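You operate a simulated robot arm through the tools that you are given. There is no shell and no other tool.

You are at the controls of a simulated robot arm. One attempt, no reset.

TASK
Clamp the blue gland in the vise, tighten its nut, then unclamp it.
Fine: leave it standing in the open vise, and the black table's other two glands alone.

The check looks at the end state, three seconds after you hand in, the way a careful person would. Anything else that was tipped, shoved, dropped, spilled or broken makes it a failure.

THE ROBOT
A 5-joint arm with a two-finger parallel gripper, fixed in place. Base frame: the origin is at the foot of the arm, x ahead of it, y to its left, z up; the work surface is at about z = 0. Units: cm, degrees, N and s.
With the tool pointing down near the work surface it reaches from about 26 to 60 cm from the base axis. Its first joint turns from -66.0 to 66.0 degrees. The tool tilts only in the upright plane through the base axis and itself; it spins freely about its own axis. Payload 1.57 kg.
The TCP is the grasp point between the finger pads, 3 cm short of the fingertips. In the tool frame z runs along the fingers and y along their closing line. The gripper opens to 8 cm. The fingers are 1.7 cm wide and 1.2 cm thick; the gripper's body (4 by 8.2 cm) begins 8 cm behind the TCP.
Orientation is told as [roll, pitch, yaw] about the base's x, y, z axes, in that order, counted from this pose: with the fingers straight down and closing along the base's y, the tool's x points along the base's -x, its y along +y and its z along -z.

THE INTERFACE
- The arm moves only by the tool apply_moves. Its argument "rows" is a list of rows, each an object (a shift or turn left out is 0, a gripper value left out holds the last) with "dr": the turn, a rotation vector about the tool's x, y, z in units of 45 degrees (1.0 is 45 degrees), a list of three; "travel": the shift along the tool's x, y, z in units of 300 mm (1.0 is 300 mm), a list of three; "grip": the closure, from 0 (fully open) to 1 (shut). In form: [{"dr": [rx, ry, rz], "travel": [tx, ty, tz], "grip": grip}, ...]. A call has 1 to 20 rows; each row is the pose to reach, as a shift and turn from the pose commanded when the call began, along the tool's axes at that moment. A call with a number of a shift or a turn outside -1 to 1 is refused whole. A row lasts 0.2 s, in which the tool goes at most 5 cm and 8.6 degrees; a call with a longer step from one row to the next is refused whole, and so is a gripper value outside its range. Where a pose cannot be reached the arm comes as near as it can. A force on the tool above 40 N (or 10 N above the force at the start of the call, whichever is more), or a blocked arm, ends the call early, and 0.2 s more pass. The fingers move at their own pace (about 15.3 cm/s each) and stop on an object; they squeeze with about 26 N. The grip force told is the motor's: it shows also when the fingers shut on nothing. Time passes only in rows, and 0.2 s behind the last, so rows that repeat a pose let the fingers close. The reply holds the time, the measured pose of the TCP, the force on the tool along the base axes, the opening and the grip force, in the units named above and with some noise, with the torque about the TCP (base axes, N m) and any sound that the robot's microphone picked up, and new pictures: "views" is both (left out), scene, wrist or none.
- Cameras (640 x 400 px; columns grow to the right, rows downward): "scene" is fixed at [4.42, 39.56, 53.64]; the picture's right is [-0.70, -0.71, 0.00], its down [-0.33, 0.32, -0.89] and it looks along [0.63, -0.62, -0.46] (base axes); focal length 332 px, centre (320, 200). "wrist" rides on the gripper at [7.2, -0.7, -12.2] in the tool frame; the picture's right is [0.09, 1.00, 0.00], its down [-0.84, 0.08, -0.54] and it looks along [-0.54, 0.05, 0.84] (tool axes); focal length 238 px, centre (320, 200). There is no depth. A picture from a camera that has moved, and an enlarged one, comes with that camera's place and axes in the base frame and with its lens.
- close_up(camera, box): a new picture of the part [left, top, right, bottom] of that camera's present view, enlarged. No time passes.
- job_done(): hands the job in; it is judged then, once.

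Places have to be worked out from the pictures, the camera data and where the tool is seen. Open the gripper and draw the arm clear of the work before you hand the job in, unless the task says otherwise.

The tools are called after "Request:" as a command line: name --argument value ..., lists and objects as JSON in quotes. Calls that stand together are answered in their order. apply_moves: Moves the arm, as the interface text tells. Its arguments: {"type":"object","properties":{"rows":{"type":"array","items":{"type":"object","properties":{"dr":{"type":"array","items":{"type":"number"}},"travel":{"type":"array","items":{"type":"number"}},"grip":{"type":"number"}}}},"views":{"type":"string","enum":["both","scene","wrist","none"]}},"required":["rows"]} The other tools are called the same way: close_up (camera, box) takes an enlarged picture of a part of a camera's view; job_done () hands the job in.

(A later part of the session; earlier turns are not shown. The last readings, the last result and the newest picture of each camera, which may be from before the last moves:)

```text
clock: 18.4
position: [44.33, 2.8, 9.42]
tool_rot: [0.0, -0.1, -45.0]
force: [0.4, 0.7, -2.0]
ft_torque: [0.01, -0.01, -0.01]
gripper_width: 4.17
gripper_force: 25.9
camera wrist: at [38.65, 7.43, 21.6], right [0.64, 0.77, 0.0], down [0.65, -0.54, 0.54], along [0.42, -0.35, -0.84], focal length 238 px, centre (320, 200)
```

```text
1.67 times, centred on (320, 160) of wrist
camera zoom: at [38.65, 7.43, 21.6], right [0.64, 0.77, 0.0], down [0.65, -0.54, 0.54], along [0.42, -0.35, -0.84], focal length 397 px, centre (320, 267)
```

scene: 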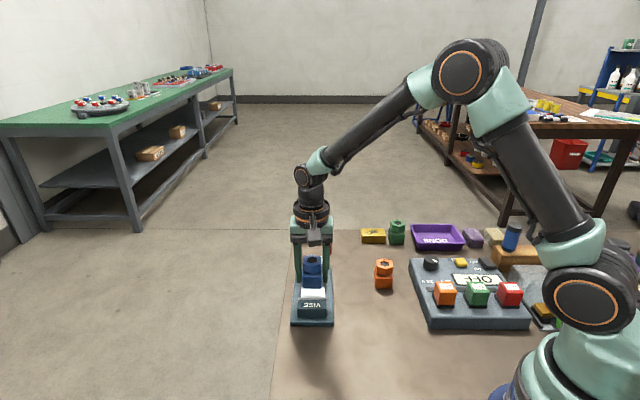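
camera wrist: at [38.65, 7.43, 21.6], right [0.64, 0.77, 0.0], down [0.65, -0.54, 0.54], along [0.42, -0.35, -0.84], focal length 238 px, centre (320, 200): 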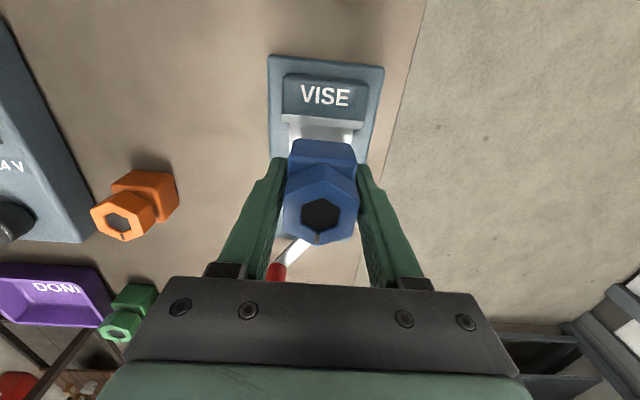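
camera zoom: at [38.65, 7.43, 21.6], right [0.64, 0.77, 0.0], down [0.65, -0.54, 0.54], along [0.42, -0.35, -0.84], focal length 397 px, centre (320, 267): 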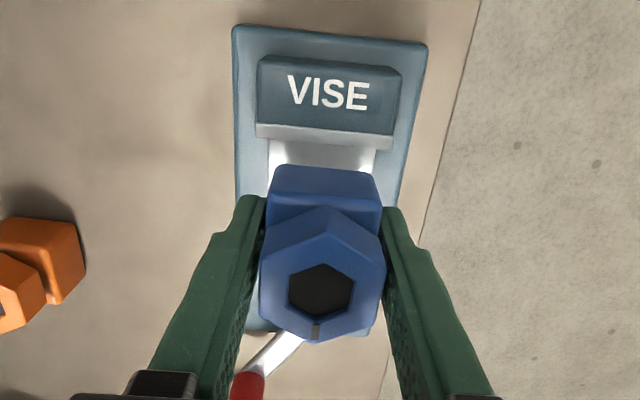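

The gland hangs over the gap, about 0.4 cm from the fixed jaw and 0.9 cm from the moving one. I shift it 0.15 cm outward and lower slowly to just above the bed.

Request:
apply_moves --rows '[{"travel": [-0.003, 0, 0.01], "grip": 1}, {"travel": [-0.005, 0, 0.03], "grip": 1}, {"travel": [-0.005, 0, 0.05], "grip": 1}, {"travel": [-0.005, 0, 0.07], "grip": 1}, {"travel": [-0.005, 0, 0.09], "grip": 1}, {"travel": [-0.005, 0, 0.105], "grip": 1}, {"travel": [-0.005, 0, 0.115], "grip": 1}, {"travel": [-0.005, 0, 0.118], "grip": 1}]'

Request:
close_up --camera "scene" --box '[280, 230, 350, 335]'

Request:
close_up --camera "wrist" --box '[240, 60, 400, 260]'

```text
clock: 20.2
position: [44.51, 2.68, 5.95]
tool_rot: [0.0, -0.1, -45.1]
force: [0.1, 0.0, -1.0]
ft_torque: [-0.03, 0.01, -0.01]
gripper_width: 4.17
gripper_force: 25.8
camera wrist: at [38.88, 7.25, 18.17], right [0.64, 0.77, 0.0], down [0.65, -0.54, 0.54], along [0.42, -0.35, -0.84], focal length 238 px, centre (320, 200)
```

scene: 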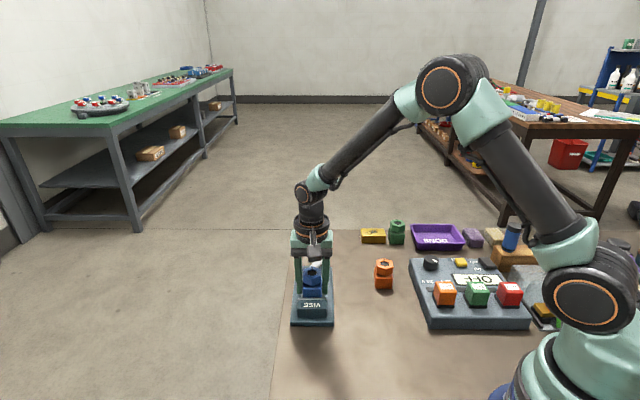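
wrist: 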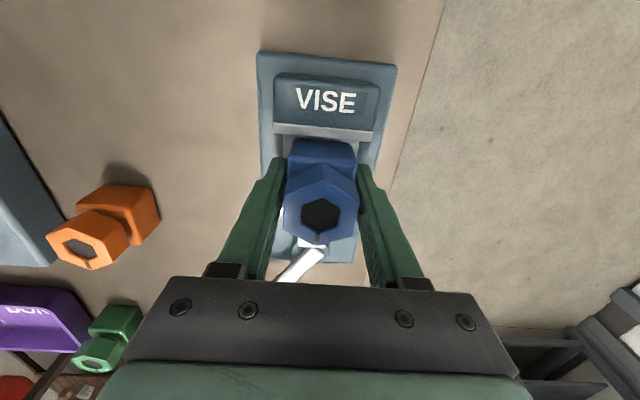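

```text
3.81 times, centred on (315, 282) of scene
camera zoom: at [4.42, 39.56, 53.64], right [-0.7, -0.71, 0.0], down [-0.33, 0.32, -0.89], along [0.63, -0.62, -0.46], focal length 1266 px, centre (339, -114)
```

zoom: 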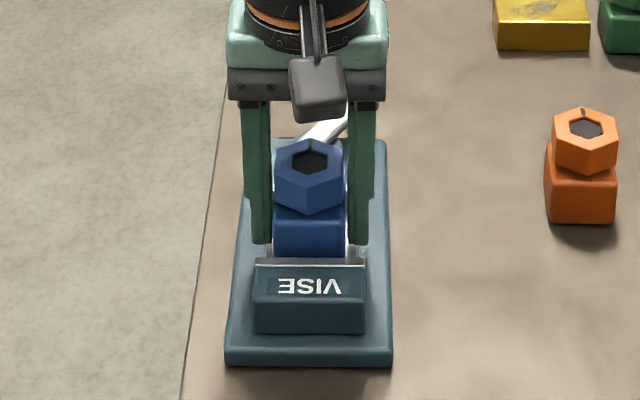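

```text
2.00 times, centred on (320, 160) of wrist
camera zoom: at [38.88, 7.25, 18.17], right [0.64, 0.77, 0.0], down [0.65, -0.54, 0.54], along [0.42, -0.35, -0.84], focal length 477 px, centre (320, 280)
```

zoom: 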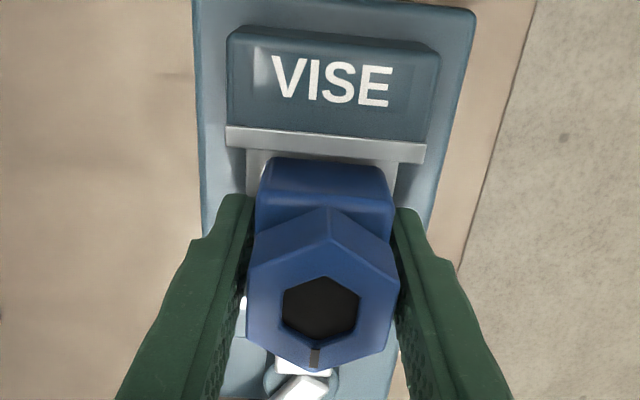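

The gland sits between the jaws with clearance on both sides. I lower the last few millimetres in small steps, watching the force.

Request:
apply_moves --rows '[{"travel": [0, 0, 0.003], "grip": 1}, {"travel": [0, 0, 0.006], "grip": 1}, {"travel": [0, 0, 0.009], "grip": 1}, {"travel": [0, 0, 0.012], "grip": 1}]' --views "none"

```text
clock: 21.2
position: [44.56, 2.46, 5.6]
tool_rot: [0.0, -0.2, -45.0]
force: [-3.1, 4.6, 19.2]
ft_torque: [-0.1, 0.0, -0.02]
gripper_width: 4.18
gripper_force: 25.6
```

Contact: the force rose to 19 N at TCP z 5.6, so the gland stands on the bed. I ease up 2 mm in command to relieve the load and check.

Request:
apply_moves --rows '[{"travel": [0, 0, -0.004], "grip": 1}, {"travel": [0, 0, -0.006], "grip": 1}]'

Request:
close_up --camera "scene" --box '[280, 230, 350, 335]'

Request:
close_up --camera "wrist" --box '[240, 60, 400, 260]'

```text
clock: 21.8
position: [44.52, 2.58, 5.62]
tool_rot: [-0.1, 0.1, -45.0]
force: [1.0, 0.0, -0.3]
ft_torque: [0.0, -0.1, -0.01]
gripper_width: 4.16
gripper_force: 25.9
camera wrist: at [38.8, 7.22, 17.86], right [0.64, 0.77, 0.0], down [0.65, -0.54, 0.54], along [0.41, -0.35, -0.84], focal length 238 px, centre (320, 200)
```

scene: 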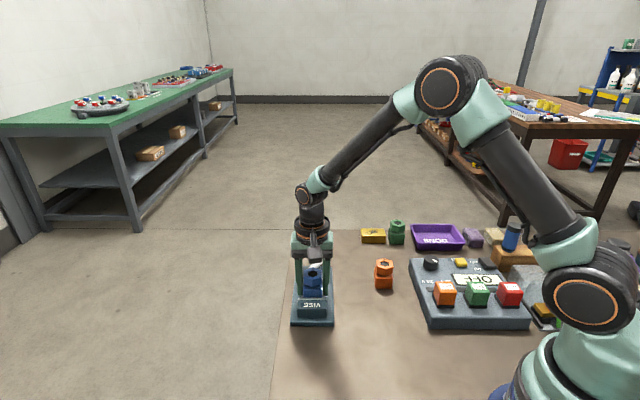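
wrist: 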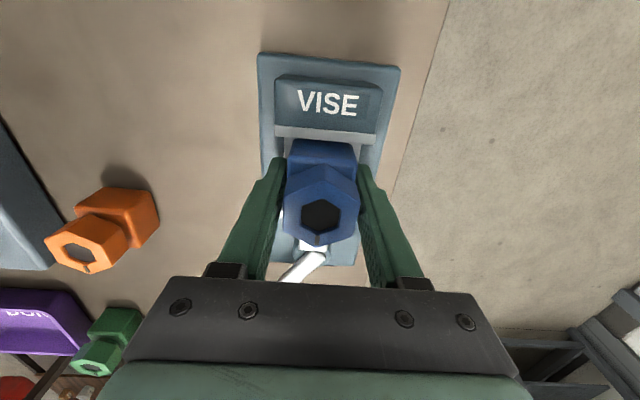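

```text
3.81 times, centred on (315, 282) of scene
camera zoom: at [4.42, 39.56, 53.64], right [-0.7, -0.71, 0.0], down [-0.33, 0.32, -0.89], along [0.63, -0.62, -0.46], focal length 1266 px, centre (339, -114)
```

zoom: 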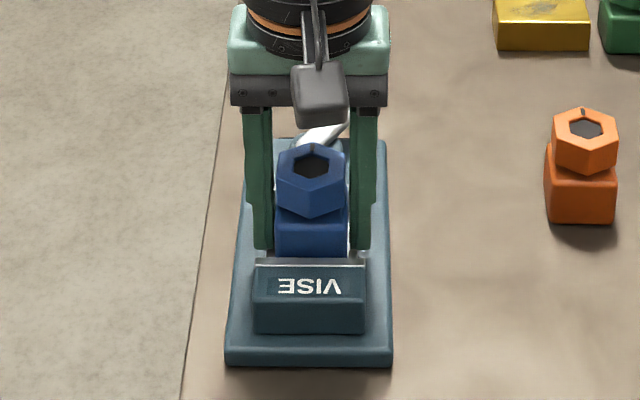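

```text
2.00 times, centred on (320, 160) of wrist
camera zoom: at [38.8, 7.22, 17.86], right [0.64, 0.77, 0.0], down [0.65, -0.54, 0.54], along [0.41, -0.35, -0.84], focal length 477 px, centre (320, 280)
```

zoom: 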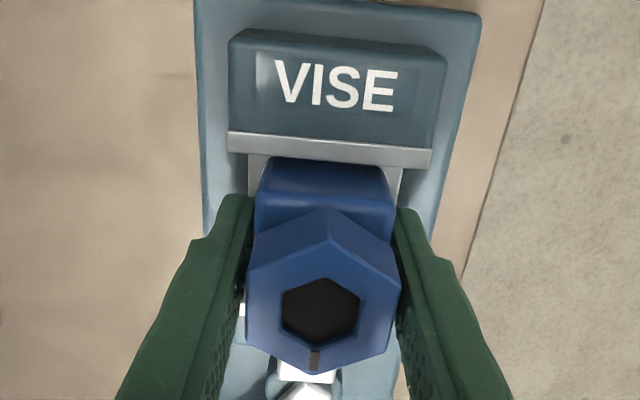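

The load is relieved and the gland stands on the bed between the jaws. I open the gripper and look.

Request:
apply_moves --rows '[{"grip": 0.3}, {"grip": 0.1}, {"grip": 0}, {"grip": 0}]'

Request:
close_up --camera "scene" --box '[280, 230, 350, 335]'

Request:
close_up --camera "wrist" --box '[240, 60, 400, 260]'

```text
clock: 22.8
position: [44.53, 2.57, 5.75]
tool_rot: [0.1, 0.1, -45.1]
force: [-0.5, -0.1, 0.7]
ft_torque: [0.01, -0.02, 0.02]
gripper_width: 8.03
gripper_force: 0.1
camera wrist: at [38.84, 7.24, 17.94], right [0.64, 0.77, 0.0], down [0.65, -0.54, 0.54], along [0.42, -0.35, -0.84], focal length 238 px, centre (320, 200)
```

scene: 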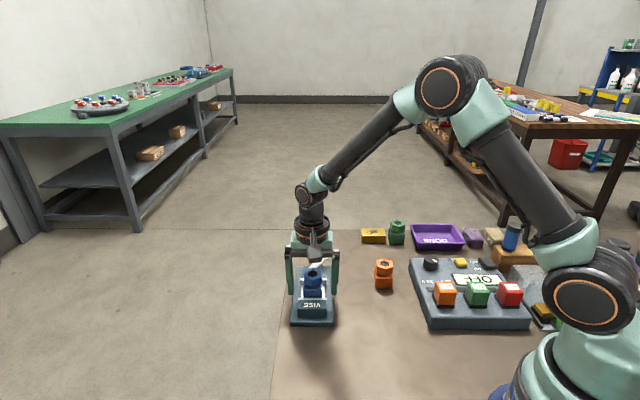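
wrist: 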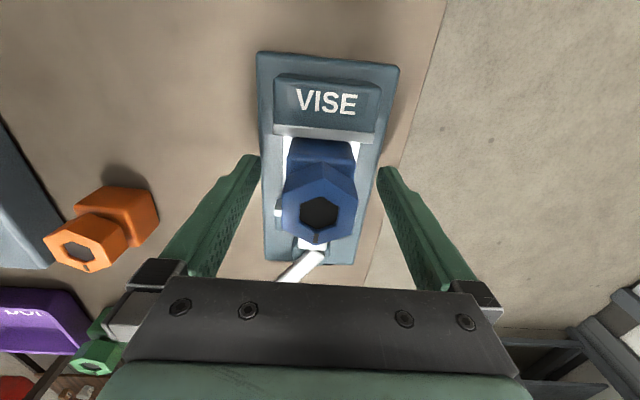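

```text
3.81 times, centred on (315, 282) of scene
camera zoom: at [4.42, 39.56, 53.64], right [-0.7, -0.71, 0.0], down [-0.33, 0.32, -0.89], along [0.63, -0.62, -0.46], focal length 1266 px, centre (339, -114)
```

zoom: 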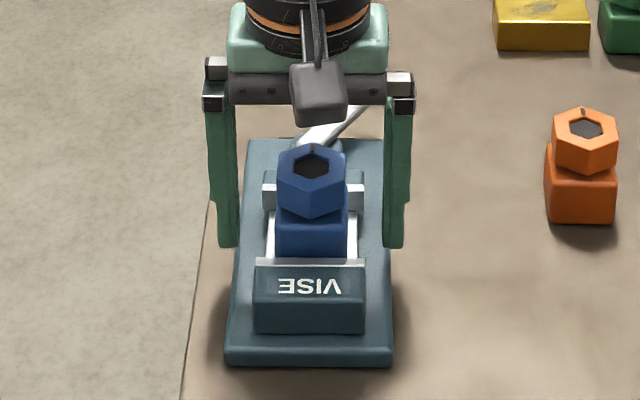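

```text
2.00 times, centred on (320, 160) of wrist
camera zoom: at [38.84, 7.24, 17.94], right [0.64, 0.77, 0.0], down [0.65, -0.54, 0.54], along [0.42, -0.35, -0.84], focal length 477 px, centre (320, 280)
```

zoom: 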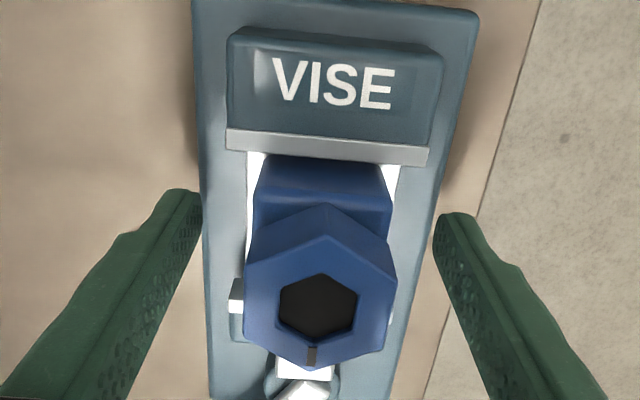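

The gland stands upright and free between the jaws. I raise the gripper straight up, then go above the lever knob with yaw -76, so the fingers will close across the lever's swing direction.

Request:
apply_moves --rows '[{"travel": [0, 0, -0.05], "grip": 0}, {"travel": [0, 0, -0.13], "grip": 0}, {"travel": [0, 0, -0.21], "grip": 0}, {"travel": [0, 0, -0.275], "grip": 0}, {"dr": [0, 0, 0.138], "travel": [-0.09, -0.024, -0.275], "grip": 0}, {"dr": [0, 0, 0.276], "travel": [-0.18, -0.047, -0.275], "grip": 0}, {"dr": [0, 0, 0.413], "travel": [-0.27, -0.071, -0.275], "grip": 0}, {"dr": [0, 0, 0.551], "travel": [-0.36, -0.094, -0.275], "grip": 0}, {"dr": [0, 0, 0.689], "travel": [-0.451, -0.118, -0.275], "grip": 0}, {"dr": [0, 0, 0.689], "travel": [-0.451, -0.118, -0.275], "grip": 0}]'

Request:
close_up --camera "wrist" --box '[240, 20, 400, 220]'

Request:
close_up --camera "scene" --box '[280, 210, 360, 330]'

```text
clock: 25.0
position: [51.55, -9.47, 13.91]
tool_rot: [0.0, -0.1, -76.1]
force: [-0.5, -0.1, -0.3]
ft_torque: [0.0, 0.01, -0.05]
gripper_width: 8.01
gripper_force: 0.1
camera wrist: at [49.07, -2.61, 26.1], right [0.94, 0.33, 0.0], down [0.28, -0.79, 0.54], along [0.18, -0.51, -0.84], focal length 238 px, centre (320, 200)
```

scene: 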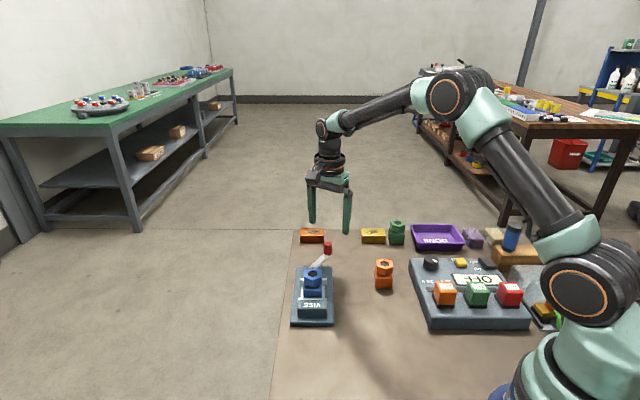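
wrist: 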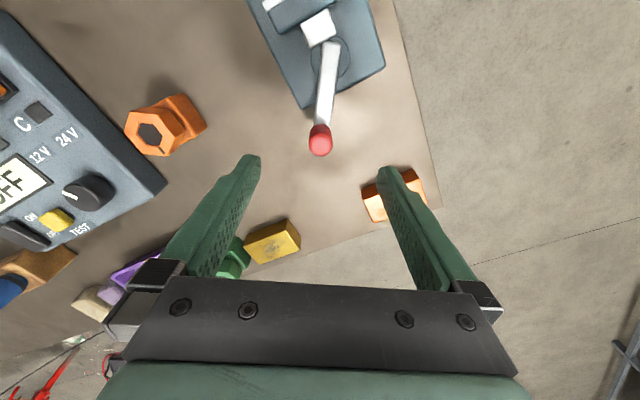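

```text
2.00 times, centred on (320, 120) of wrist
camera zoom: at [49.07, -2.61, 26.1], right [0.94, 0.33, 0.0], down [0.28, -0.79, 0.54], along [0.18, -0.51, -0.84], focal length 477 px, centre (320, 360)
```

zoom: 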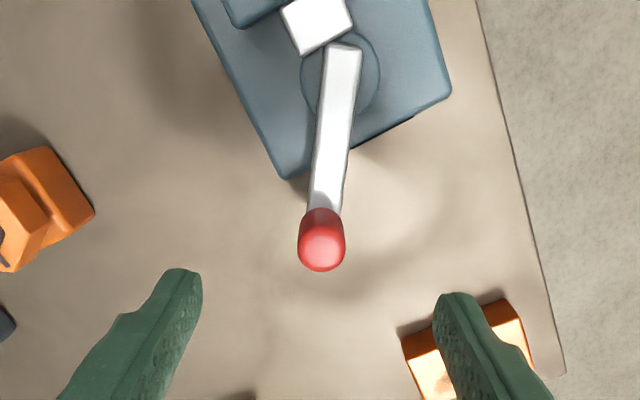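

```text
3.33 times, centred on (320, 270) of scene
camera zoom: at [4.42, 39.56, 53.64], right [-0.7, -0.71, 0.0], down [-0.33, 0.32, -0.89], along [0.63, -0.62, -0.46], focal length 1107 px, centre (320, -33)
```

zoom: 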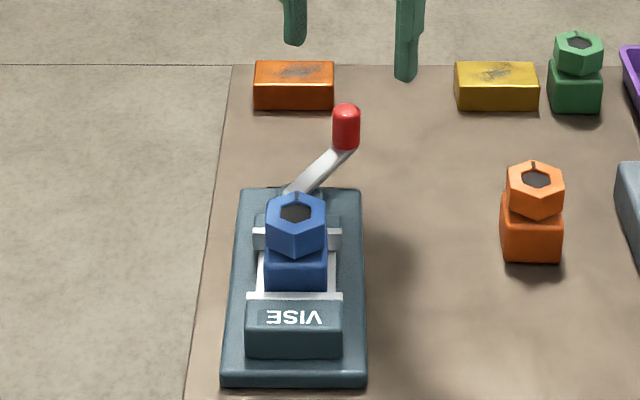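

The knob is right below the TCP at about (51.55, -9.45), and the hub is near (50.25, -3.1), so the lever radius is about 6.5 cm. I lower around the knob with the fingers half open, then narrow them to cage it.

Request:
apply_moves --rows '[{"dr": [0, 0, 0.056], "travel": [-0.001, 0.001, 0.06], "grip": 0.42}, {"dr": [0, 0, 0.056], "travel": [-0.001, 0.001, 0.13], "grip": 0.42}, {"dr": [0, 0, 0.056], "travel": [-0.001, 0.001, 0.2], "grip": 0.42}, {"dr": [0, 0, 0.056], "travel": [-0.001, 0.001, 0.25], "grip": 0.42}, {"dr": [0, 0, 0.056], "travel": [-0.001, 0.001, 0.25], "grip": 0.42}]'

Request:
close_up --camera "wrist" --box '[240, 60, 400, 260]'

Request:
close_up --camera "scene" --box '[280, 190, 380, 330]'

```text
clock: 26.2
position: [51.54, -9.37, 6.61]
tool_rot: [0.0, 0.0, -78.4]
force: [-0.3, 0.1, -0.1]
ft_torque: [-0.01, -0.01, 0.01]
gripper_width: 4.65
gripper_force: 0.1
camera wrist: at [49.28, -2.51, 18.74], right [0.96, 0.29, 0.0], down [0.24, -0.8, 0.54], along [0.16, -0.52, -0.84], focal length 238 px, centre (320, 200)
```

scene: 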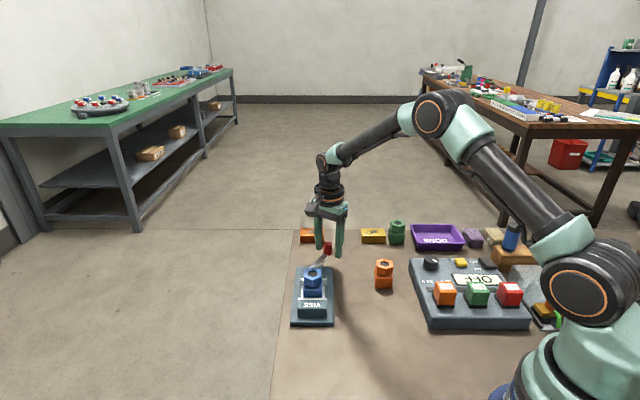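
wrist: 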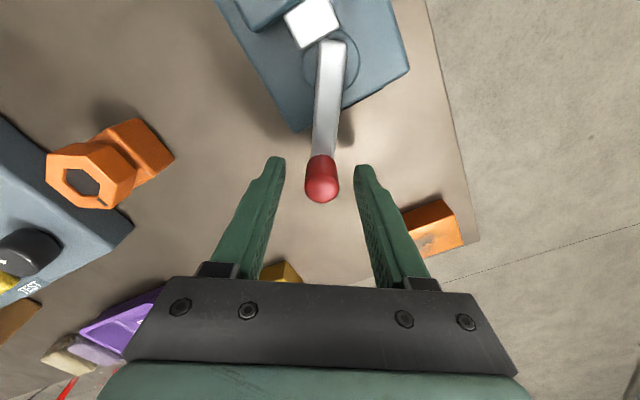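

```text
2.00 times, centred on (320, 160) of wrist
camera zoom: at [49.28, -2.51, 18.74], right [0.96, 0.29, 0.0], down [0.24, -0.8, 0.54], along [0.16, -0.52, -0.84], focal length 477 px, centre (320, 280)
```

zoom: 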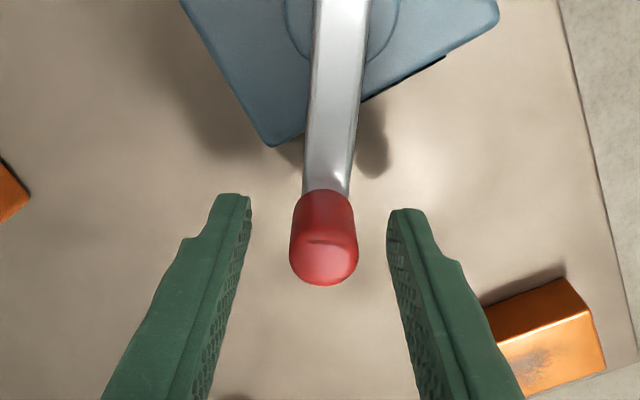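

```text
2.86 times, centred on (330, 260) of scene
camera zoom: at [4.42, 39.56, 53.64], right [-0.7, -0.71, 0.0], down [-0.33, 0.32, -0.89], along [0.63, -0.62, -0.46], focal length 949 px, centre (291, 29)
```

zoom: 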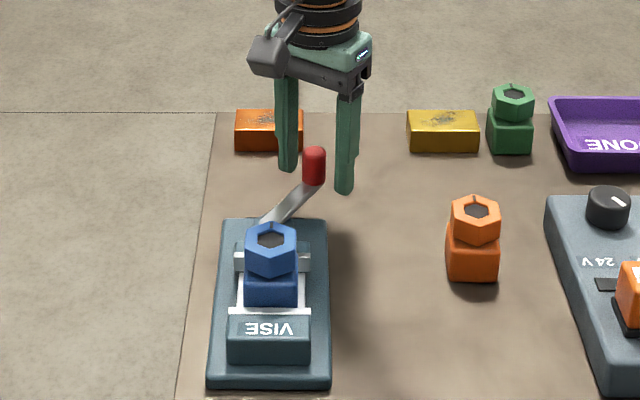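

The knob is centred between the fingers. I narrow the cage and try a small swing of about 12° counter-clockwise (toward the vise axis), watching the force and the jaw.

Request:
apply_moves --rows '[{"grip": 0.66}, {"grip": 0.66}, {"dr": [0, 0, -0.044], "travel": [0.0002, 0.0076, 0], "grip": 0.66}, {"dr": [0, 0, -0.089], "travel": [0.0005, 0.0151, 0], "grip": 0.66}, {"dr": [0, 0, -0.133], "travel": [0.0012, 0.0227, 0], "grip": 0.66}, {"dr": [0, 0, -0.178], "travel": [0.0021, 0.0302, 0], "grip": 0.66}, {"dr": [0, 0, -0.222], "travel": [0.0033, 0.0376, 0], "grip": 0.66}, {"dr": [0, 0, -0.267], "travel": [0.0047, 0.045, 0], "grip": 0.66}]'

Request:
close_up --camera "wrist" --box '[220, 0, 420, 240]'

Request:
close_up --camera "scene" --box '[280, 210, 360, 330]'

```text
clock: 28.0
position: [52.7, -9.12, 6.42]
tool_rot: [-0.1, 0.0, -66.5]
force: [-0.4, -1.3, 0.8]
ft_torque: [-0.04, 0.06, -0.01]
gripper_width: 2.81
gripper_force: 0.3
camera wrist: at [49.2, -2.73, 18.66], right [0.88, 0.48, 0.0], down [0.41, -0.74, 0.54], along [0.26, -0.47, -0.84], focal length 238 px, centre (320, 200)
```

scene: 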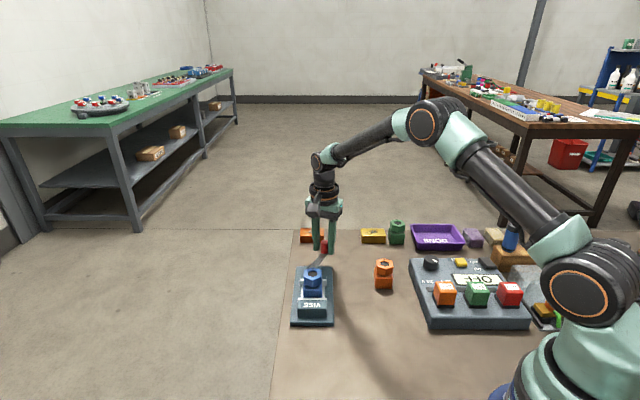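
wrist: 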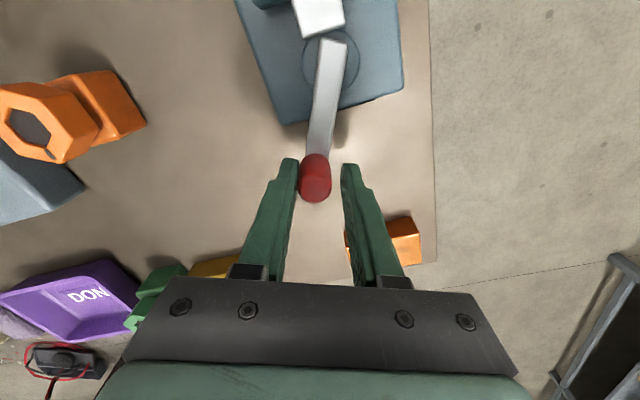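

```text
1.67 times, centred on (320, 120) of wrist
camera zoom: at [49.2, -2.73, 18.66], right [0.88, 0.48, 0.0], down [0.41, -0.74, 0.54], along [0.26, -0.47, -0.84], focal length 397 px, centre (320, 333)
```

zoom: 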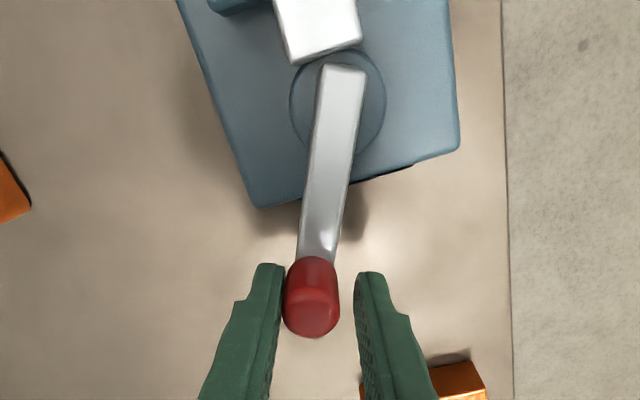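

```text
3.33 times, centred on (320, 270) of scene
camera zoom: at [4.42, 39.56, 53.64], right [-0.7, -0.71, 0.0], down [-0.33, 0.32, -0.89], along [0.63, -0.62, -0.46], focal length 1107 px, centre (320, -33)
```

zoom: 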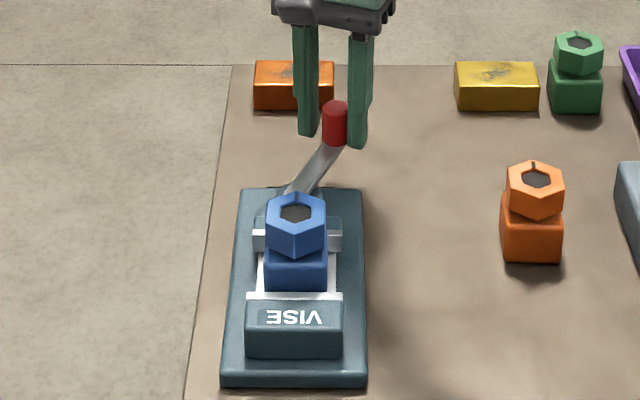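

The lever follows freely (about 1 N), so it turns this way. The knob sits about 0.4 cm further out than the TCP, so I use a slightly larger radius and go on another 20°.

Request:
apply_moves --rows '[{"dr": [0, 0, -0.056], "travel": [-0.0117, 0.0107, 0], "grip": 0.66}, {"dr": [0, 0, -0.111], "travel": [-0.0111, 0.0207, 0], "grip": 0.66}, {"dr": [0, 0, -0.222], "travel": [-0.0085, 0.0406, 0], "grip": 0.66}, {"dr": [0, 0, -0.333], "travel": [-0.0042, 0.0602, 0], "grip": 0.66}, {"dr": [0, 0, -0.444], "travel": [0.0019, 0.0793, 0], "grip": 0.66}]'

Request:
close_up --camera "wrist" --box '[220, 0, 420, 240]'

Request:
close_up --camera "scene" --box '[280, 210, 360, 330]'

```text
clock: 29.2
position: [54.98, -7.95, 6.48]
tool_rot: [0.0, -0.1, -46.4]
force: [0.3, 0.4, -0.6]
ft_torque: [0.0, 0.02, 0.0]
gripper_width: 2.76
gripper_force: 0.2
camera wrist: at [49.48, -3.22, 18.75], right [0.66, 0.75, 0.0], down [0.63, -0.55, 0.54], along [0.41, -0.36, -0.84], focal length 238 px, centre (320, 200)
```

scene: 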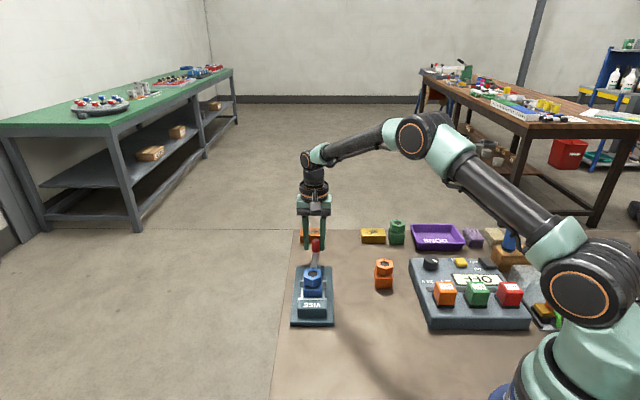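
wrist: 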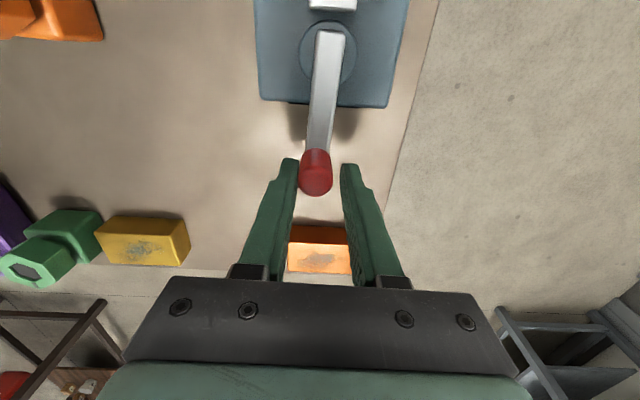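

```text
1.67 times, centred on (320, 120) of wrist
camera zoom: at [49.48, -3.22, 18.75], right [0.66, 0.75, 0.0], down [0.63, -0.55, 0.54], along [0.41, -0.36, -0.84], focal length 397 px, centre (320, 333)
```

zoom: 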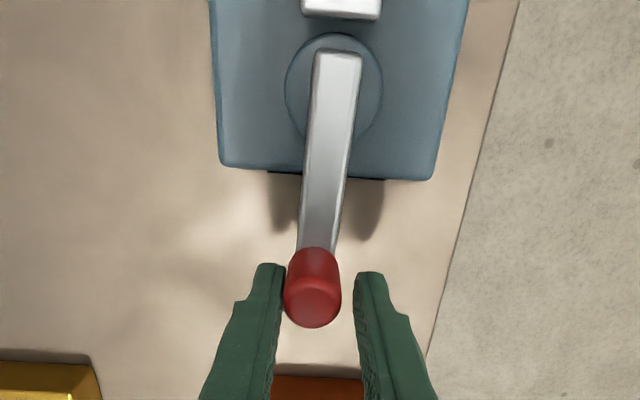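

```text
3.33 times, centred on (320, 270) of scene
camera zoom: at [4.42, 39.56, 53.64], right [-0.7, -0.71, 0.0], down [-0.33, 0.32, -0.89], along [0.63, -0.62, -0.46], focal length 1107 px, centre (320, -33)
```

zoom: 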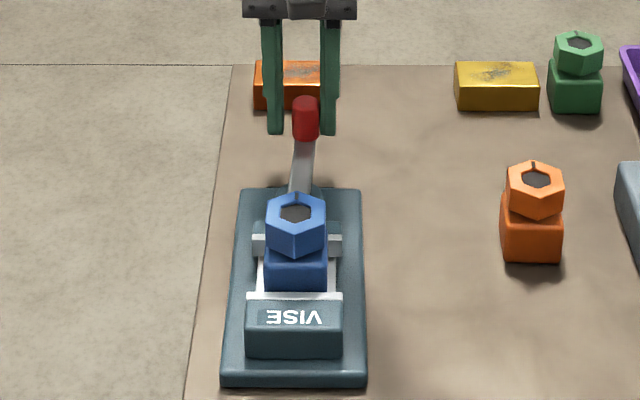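

The slider moved away from the hub and the jaw moved toward the gland, so counter-clockwise closes the vise. I go on with another 20°.

Request:
apply_moves --rows '[{"dr": [0, 0, -0.056], "travel": [0.0003, 0.0102, 0], "grip": 0.66}, {"dr": [0, 0, -0.111], "travel": [0.0009, 0.0203, 0], "grip": 0.66}, {"dr": [0, 0, -0.222], "travel": [0.0035, 0.0405, 0], "grip": 0.66}, {"dr": [0, 0, -0.333], "travel": [0.008, 0.0604, 0], "grip": 0.66}, {"dr": [0, 0, -0.444], "travel": [0.0141, 0.0798, 0], "grip": 0.66}]'

Request:
close_up --camera "wrist" --box '[220, 0, 420, 240]'

Request:
close_up --camera "scene" --box '[280, 210, 360, 330]'

```text
clock: 30.4
position: [56.46, -6.16, 6.43]
tool_rot: [0.0, 0.1, -26.5]
force: [0.8, -0.4, 0.0]
ft_torque: [0.0, 0.01, -0.02]
gripper_width: 2.77
gripper_force: 0.1
camera wrist: at [49.62, -3.48, 18.66], right [0.36, 0.93, 0.0], down [0.78, -0.3, 0.54], along [0.5, -0.2, -0.84], focal length 238 px, centre (320, 200)
```

scene: 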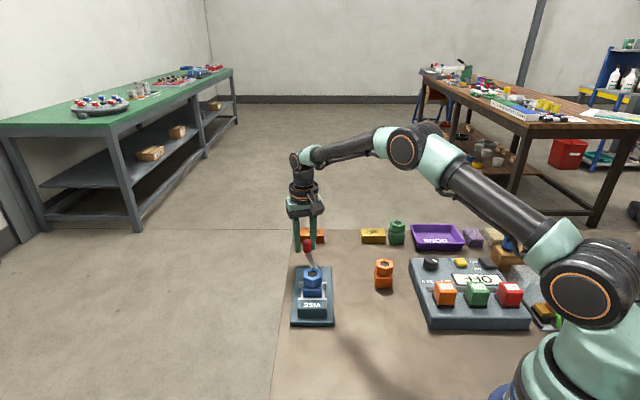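
wrist: 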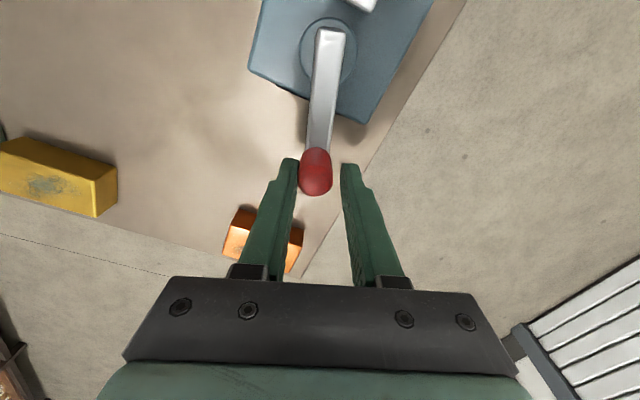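

```text
1.67 times, centred on (320, 120) of wrist
camera zoom: at [49.62, -3.48, 18.66], right [0.36, 0.93, 0.0], down [0.78, -0.3, 0.54], along [0.5, -0.2, -0.84], focal length 397 px, centre (320, 333)
```

zoom: 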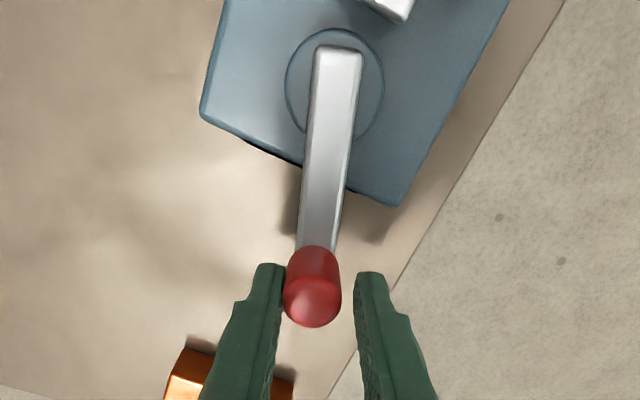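

```text
3.33 times, centred on (320, 270) of scene
camera zoom: at [4.42, 39.56, 53.64], right [-0.7, -0.71, 0.0], down [-0.33, 0.32, -0.89], along [0.63, -0.62, -0.46], focal length 1107 px, centre (320, -33)
```

zoom: 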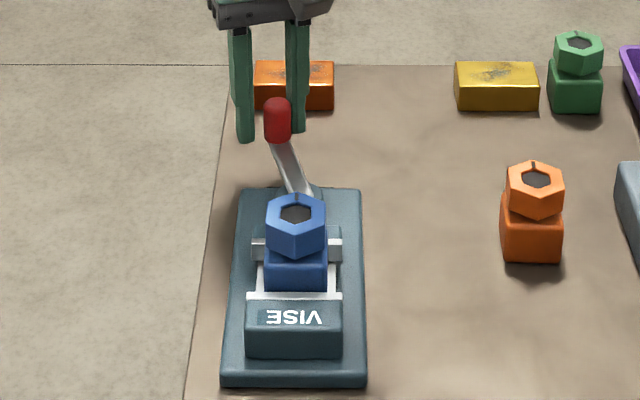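

The jaw keeps closing with little force. Another 20° in the same way.

Request:
apply_moves --rows '[{"dr": [0, 0, -0.056], "travel": [0.0003, 0.0102, 0], "grip": 0.66}, {"dr": [0, 0, -0.111], "travel": [0.0009, 0.0203, 0], "grip": 0.66}, {"dr": [0, 0, -0.222], "travel": [0.0035, 0.0405, 0], "grip": 0.66}, {"dr": [0, 0, -0.333], "travel": [0.008, 0.0604, 0], "grip": 0.66}, {"dr": [0, 0, -0.444], "travel": [0.0141, 0.0798, 0], "grip": 0.66}]'

Request:
close_up --camera "wrist" --box '[220, 0, 420, 240]'

Request:
close_up --camera "scene" --box '[280, 210, 360, 330]'

```text
clock: 31.6
position: [57.2, -3.79, 6.55]
tool_rot: [0.0, 0.2, -6.6]
force: [-3.5, -8.9, 0.3]
ft_torque: [-0.3, 0.15, 0.07]
gripper_width: 3.54
gripper_force: 5.1
camera wrist: at [49.8, -3.62, 18.76], right [0.02, 1.0, 0.0], down [0.84, -0.02, 0.54], along [0.54, -0.01, -0.84], focal length 238 px, centre (320, 200)
```

scene: 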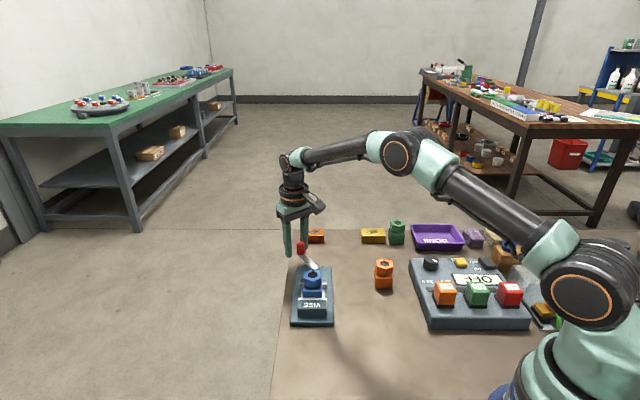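
wrist: 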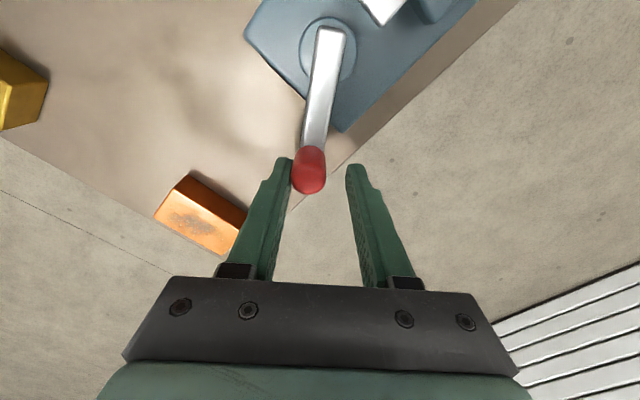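

```text
1.67 times, centred on (320, 120) of wrist
camera zoom: at [49.8, -3.62, 18.76], right [0.02, 1.0, 0.0], down [0.84, -0.02, 0.54], along [0.54, -0.01, -0.84], focal length 397 px, centre (320, 333)
```

zoom: 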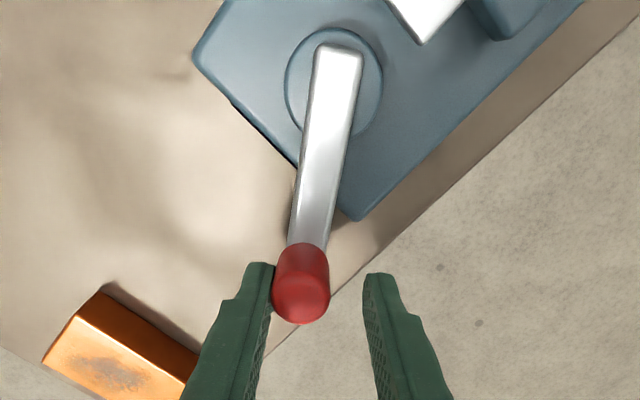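

```text
3.33 times, centred on (320, 270) of scene
camera zoom: at [4.42, 39.56, 53.64], right [-0.7, -0.71, 0.0], down [-0.33, 0.32, -0.89], along [0.63, -0.62, -0.46], focal length 1107 px, centre (320, -33)
```

zoom: 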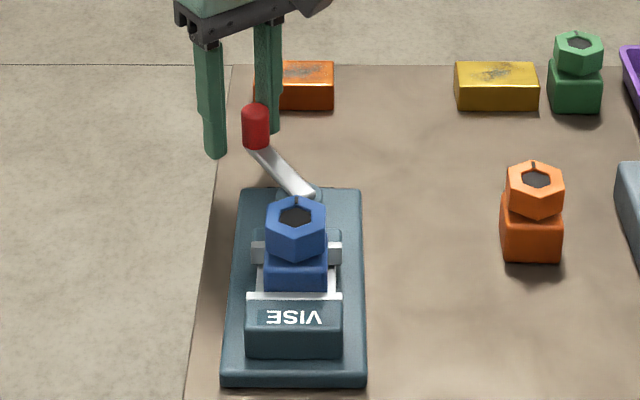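

Resistance has begun (9 N, with the finger yielding). The jaw has moved about 1.3 cm, so it now touches the gland. I re-centre on the knob and take a firm grip on it to push the lever on in a controlled way.

Request:
apply_moves --rows '[{"dr": [0, 0, 0.06], "travel": [0.004, -0.012, 0], "grip": 0.6}, {"dr": [0, 0, 0.12], "travel": [0.0077, -0.024, 0], "grip": 0.6}, {"dr": [0, 0, 0.12], "travel": [0.0077, -0.024, 0], "grip": 1}, {"dr": [0, 0, 0.12], "travel": [0.0077, -0.024, 0], "grip": 1}, {"dr": [0, 0, 0.12], "travel": [0.0077, -0.024, 0], "grip": 1}]'

Request:
close_up --camera "wrist" --box '[220, 0, 420, 240]'

Request:
close_up --camera "scene" --box '[285, 240, 345, 330]'

```text
clock: 32.8
position: [56.85, -4.47, 6.64]
tool_rot: [0.0, -0.2, -12.1]
force: [-0.4, -21.2, -0.2]
ft_torque: [-0.4, 0.0, 0.28]
gripper_width: 2.03
gripper_force: 34.0
camera wrist: at [49.56, -3.67, 18.82], right [0.12, 0.99, 0.0], down [0.83, -0.1, 0.54], along [0.54, -0.06, -0.84], focal length 238 px, centre (320, 200)
```

scene: 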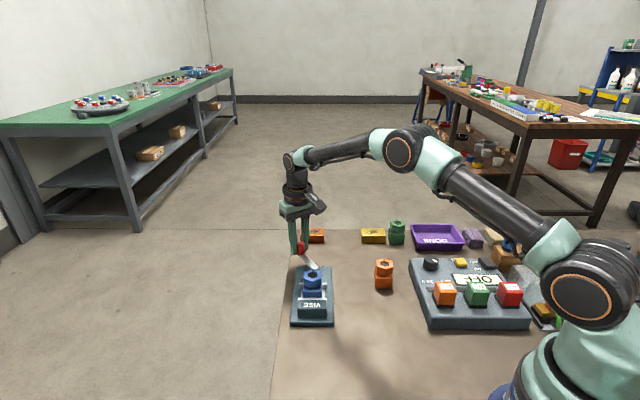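
wrist: 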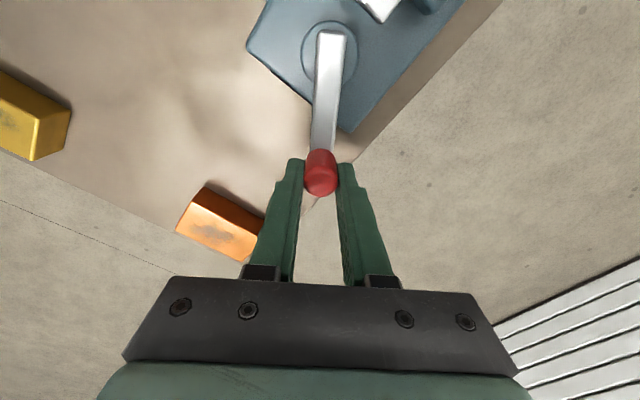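

```text
1.67 times, centred on (320, 120) of wrist
camera zoom: at [49.56, -3.67, 18.82], right [0.12, 0.99, 0.0], down [0.83, -0.1, 0.54], along [0.54, -0.06, -0.84], focal length 397 px, centre (320, 333)
```

zoom: 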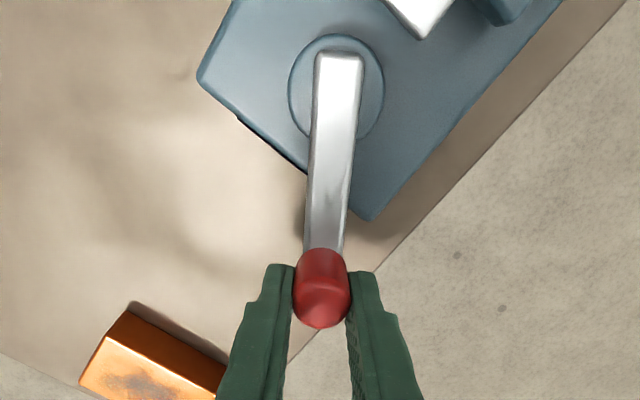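

```text
4.44 times, centred on (315, 285) of scene
camera zoom: at [4.42, 39.56, 53.64], right [-0.7, -0.71, 0.0], down [-0.33, 0.32, -0.89], along [0.63, -0.62, -0.46], focal length 1476 px, centre (342, -178)
```

zoom: 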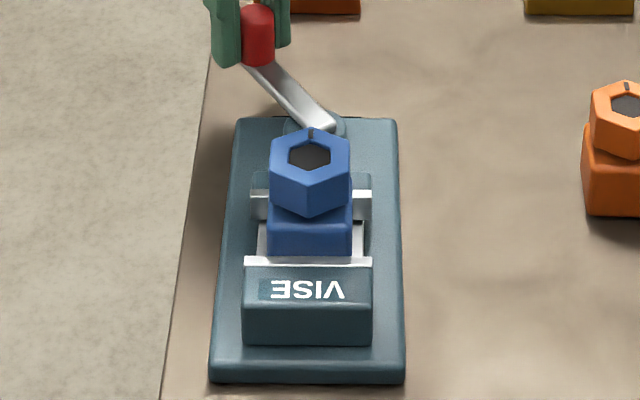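

The grip on the knob is firm and the lever pushes back with about 21 N, so the jaw is pressing on the gland. I push it on 3° in small steps and watch the force.

Request:
apply_moves --rows '[{"dr": [0, 0, -0.022], "travel": [0, 0.004, 0], "grip": 1}, {"dr": [0, 0, -0.044], "travel": [0.0001, 0.008, 0], "grip": 1}, {"dr": [0, 0, -0.067], "travel": [0.0003, 0.012, 0], "grip": 1}]' --views "scene"

Request:
close_up --camera "scene" --box '[285, 240, 345, 330]'

```text
clock: 33.6
position: [56.84, -4.51, 6.61]
tool_rot: [-0.1, 0.1, -9.2]
force: [-11.6, -34.0, 16.8]
ft_torque: [-0.62, 0.68, 0.09]
gripper_width: 2.01
gripper_force: 34.0
```

scene: 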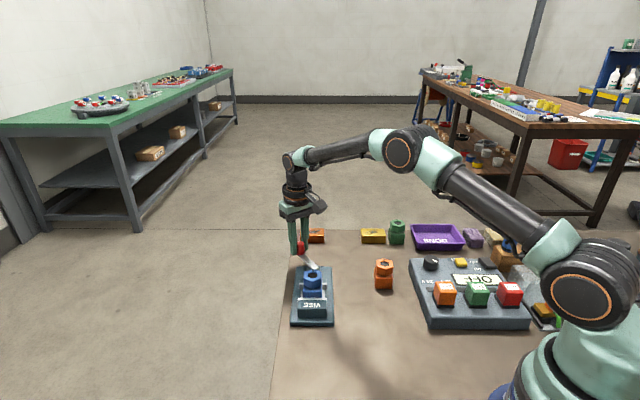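

```text
4.44 times, centred on (315, 285) of scene
camera zoom: at [4.41, 39.56, 53.64], right [-0.7, -0.71, 0.0], down [-0.33, 0.32, -0.89], along [0.63, -0.62, -0.46], focal length 1476 px, centre (342, -178)
```

zoom: 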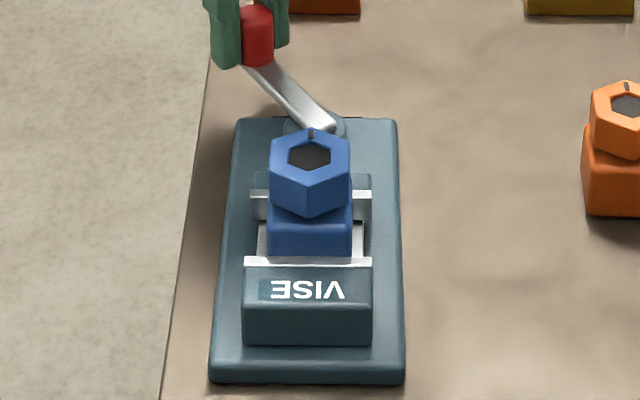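

The lever does not go further at 34 N, so the vise is closed hard on the gland. I ease off the push, let go of the knob and see whether the lever stays.

Request:
apply_moves --rows '[{"dr": [0, 0, 0.022], "travel": [0, -0.006, 0], "grip": 1}, {"dr": [0, 0, 0.067], "travel": [0.0, -0.014, 0], "grip": 1}, {"dr": [0, 0, 0.067], "travel": [0.0, -0.014, 0], "grip": 0.6}, {"dr": [0, 0, 0.067], "travel": [0.0, -0.014, 0], "grip": 0.42}, {"dr": [0, 0, 0.067], "travel": [0.0, -0.014, 0], "grip": 0.42}]'

Request:
close_up --camera "wrist" --box '[220, 0, 420, 240]'

Request:
close_up --camera "scene" --box '[285, 240, 345, 330]'

```text
clock: 34.8
position: [56.81, -4.34, 6.51]
tool_rot: [0.0, -0.1, -12.0]
force: [0.0, -0.5, -0.6]
ft_torque: [0.0, 0.01, 0.02]
gripper_width: 4.62
gripper_force: 0.1
camera wrist: at [49.54, -3.54, 18.75], right [0.12, 0.99, 0.0], down [0.83, -0.1, 0.54], along [0.54, -0.06, -0.84], focal length 238 px, centre (320, 200)
```

scene: 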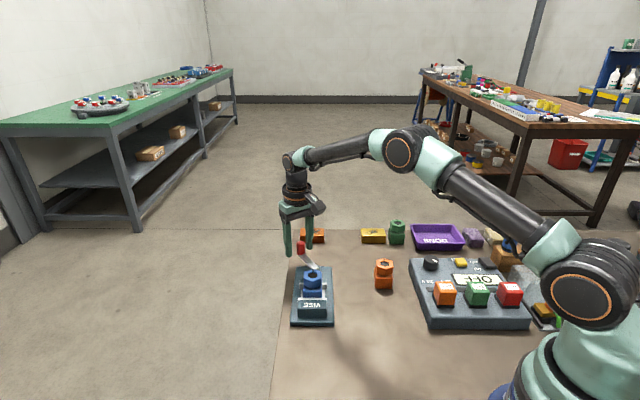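
wrist: 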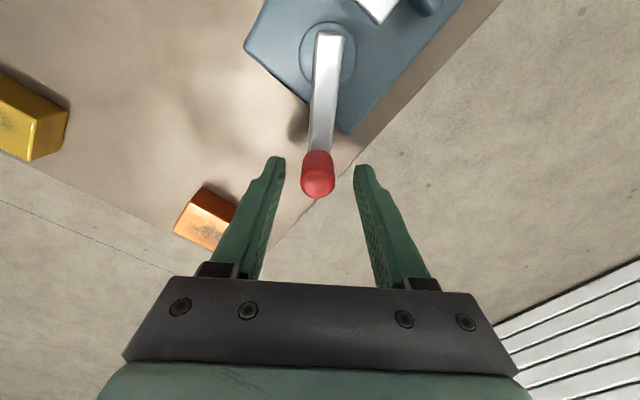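

```text
1.67 times, centred on (320, 120) of wrist
camera zoom: at [49.54, -3.54, 18.75], right [0.12, 0.99, 0.0], down [0.83, -0.1, 0.54], along [0.54, -0.06, -0.84], focal length 397 px, centre (320, 333)
```

zoom: 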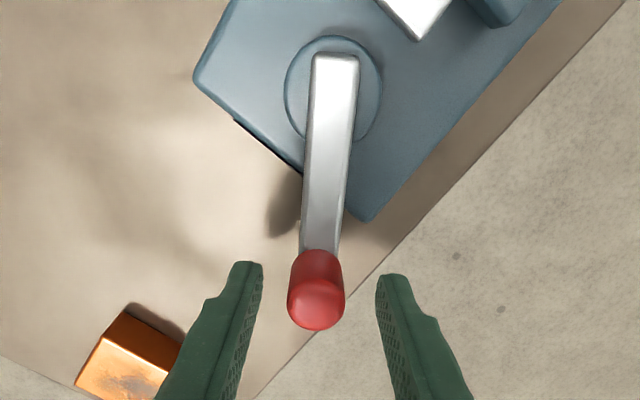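

```text
4.44 times, centred on (315, 285) of scene
camera zoom: at [4.42, 39.56, 53.64], right [-0.7, -0.71, 0.0], down [-0.33, 0.32, -0.89], along [0.63, -0.62, -0.46], focal length 1476 px, centre (342, -178)
```

zoom: 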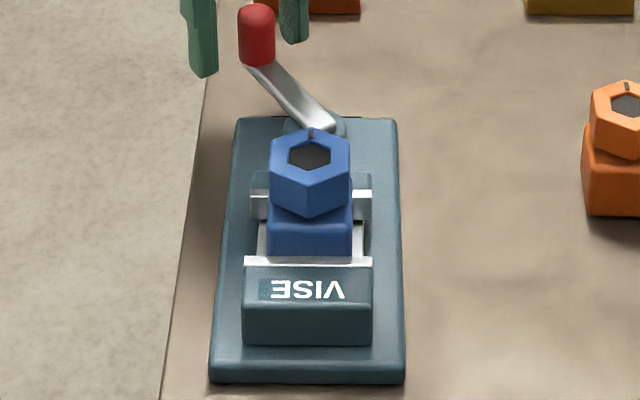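

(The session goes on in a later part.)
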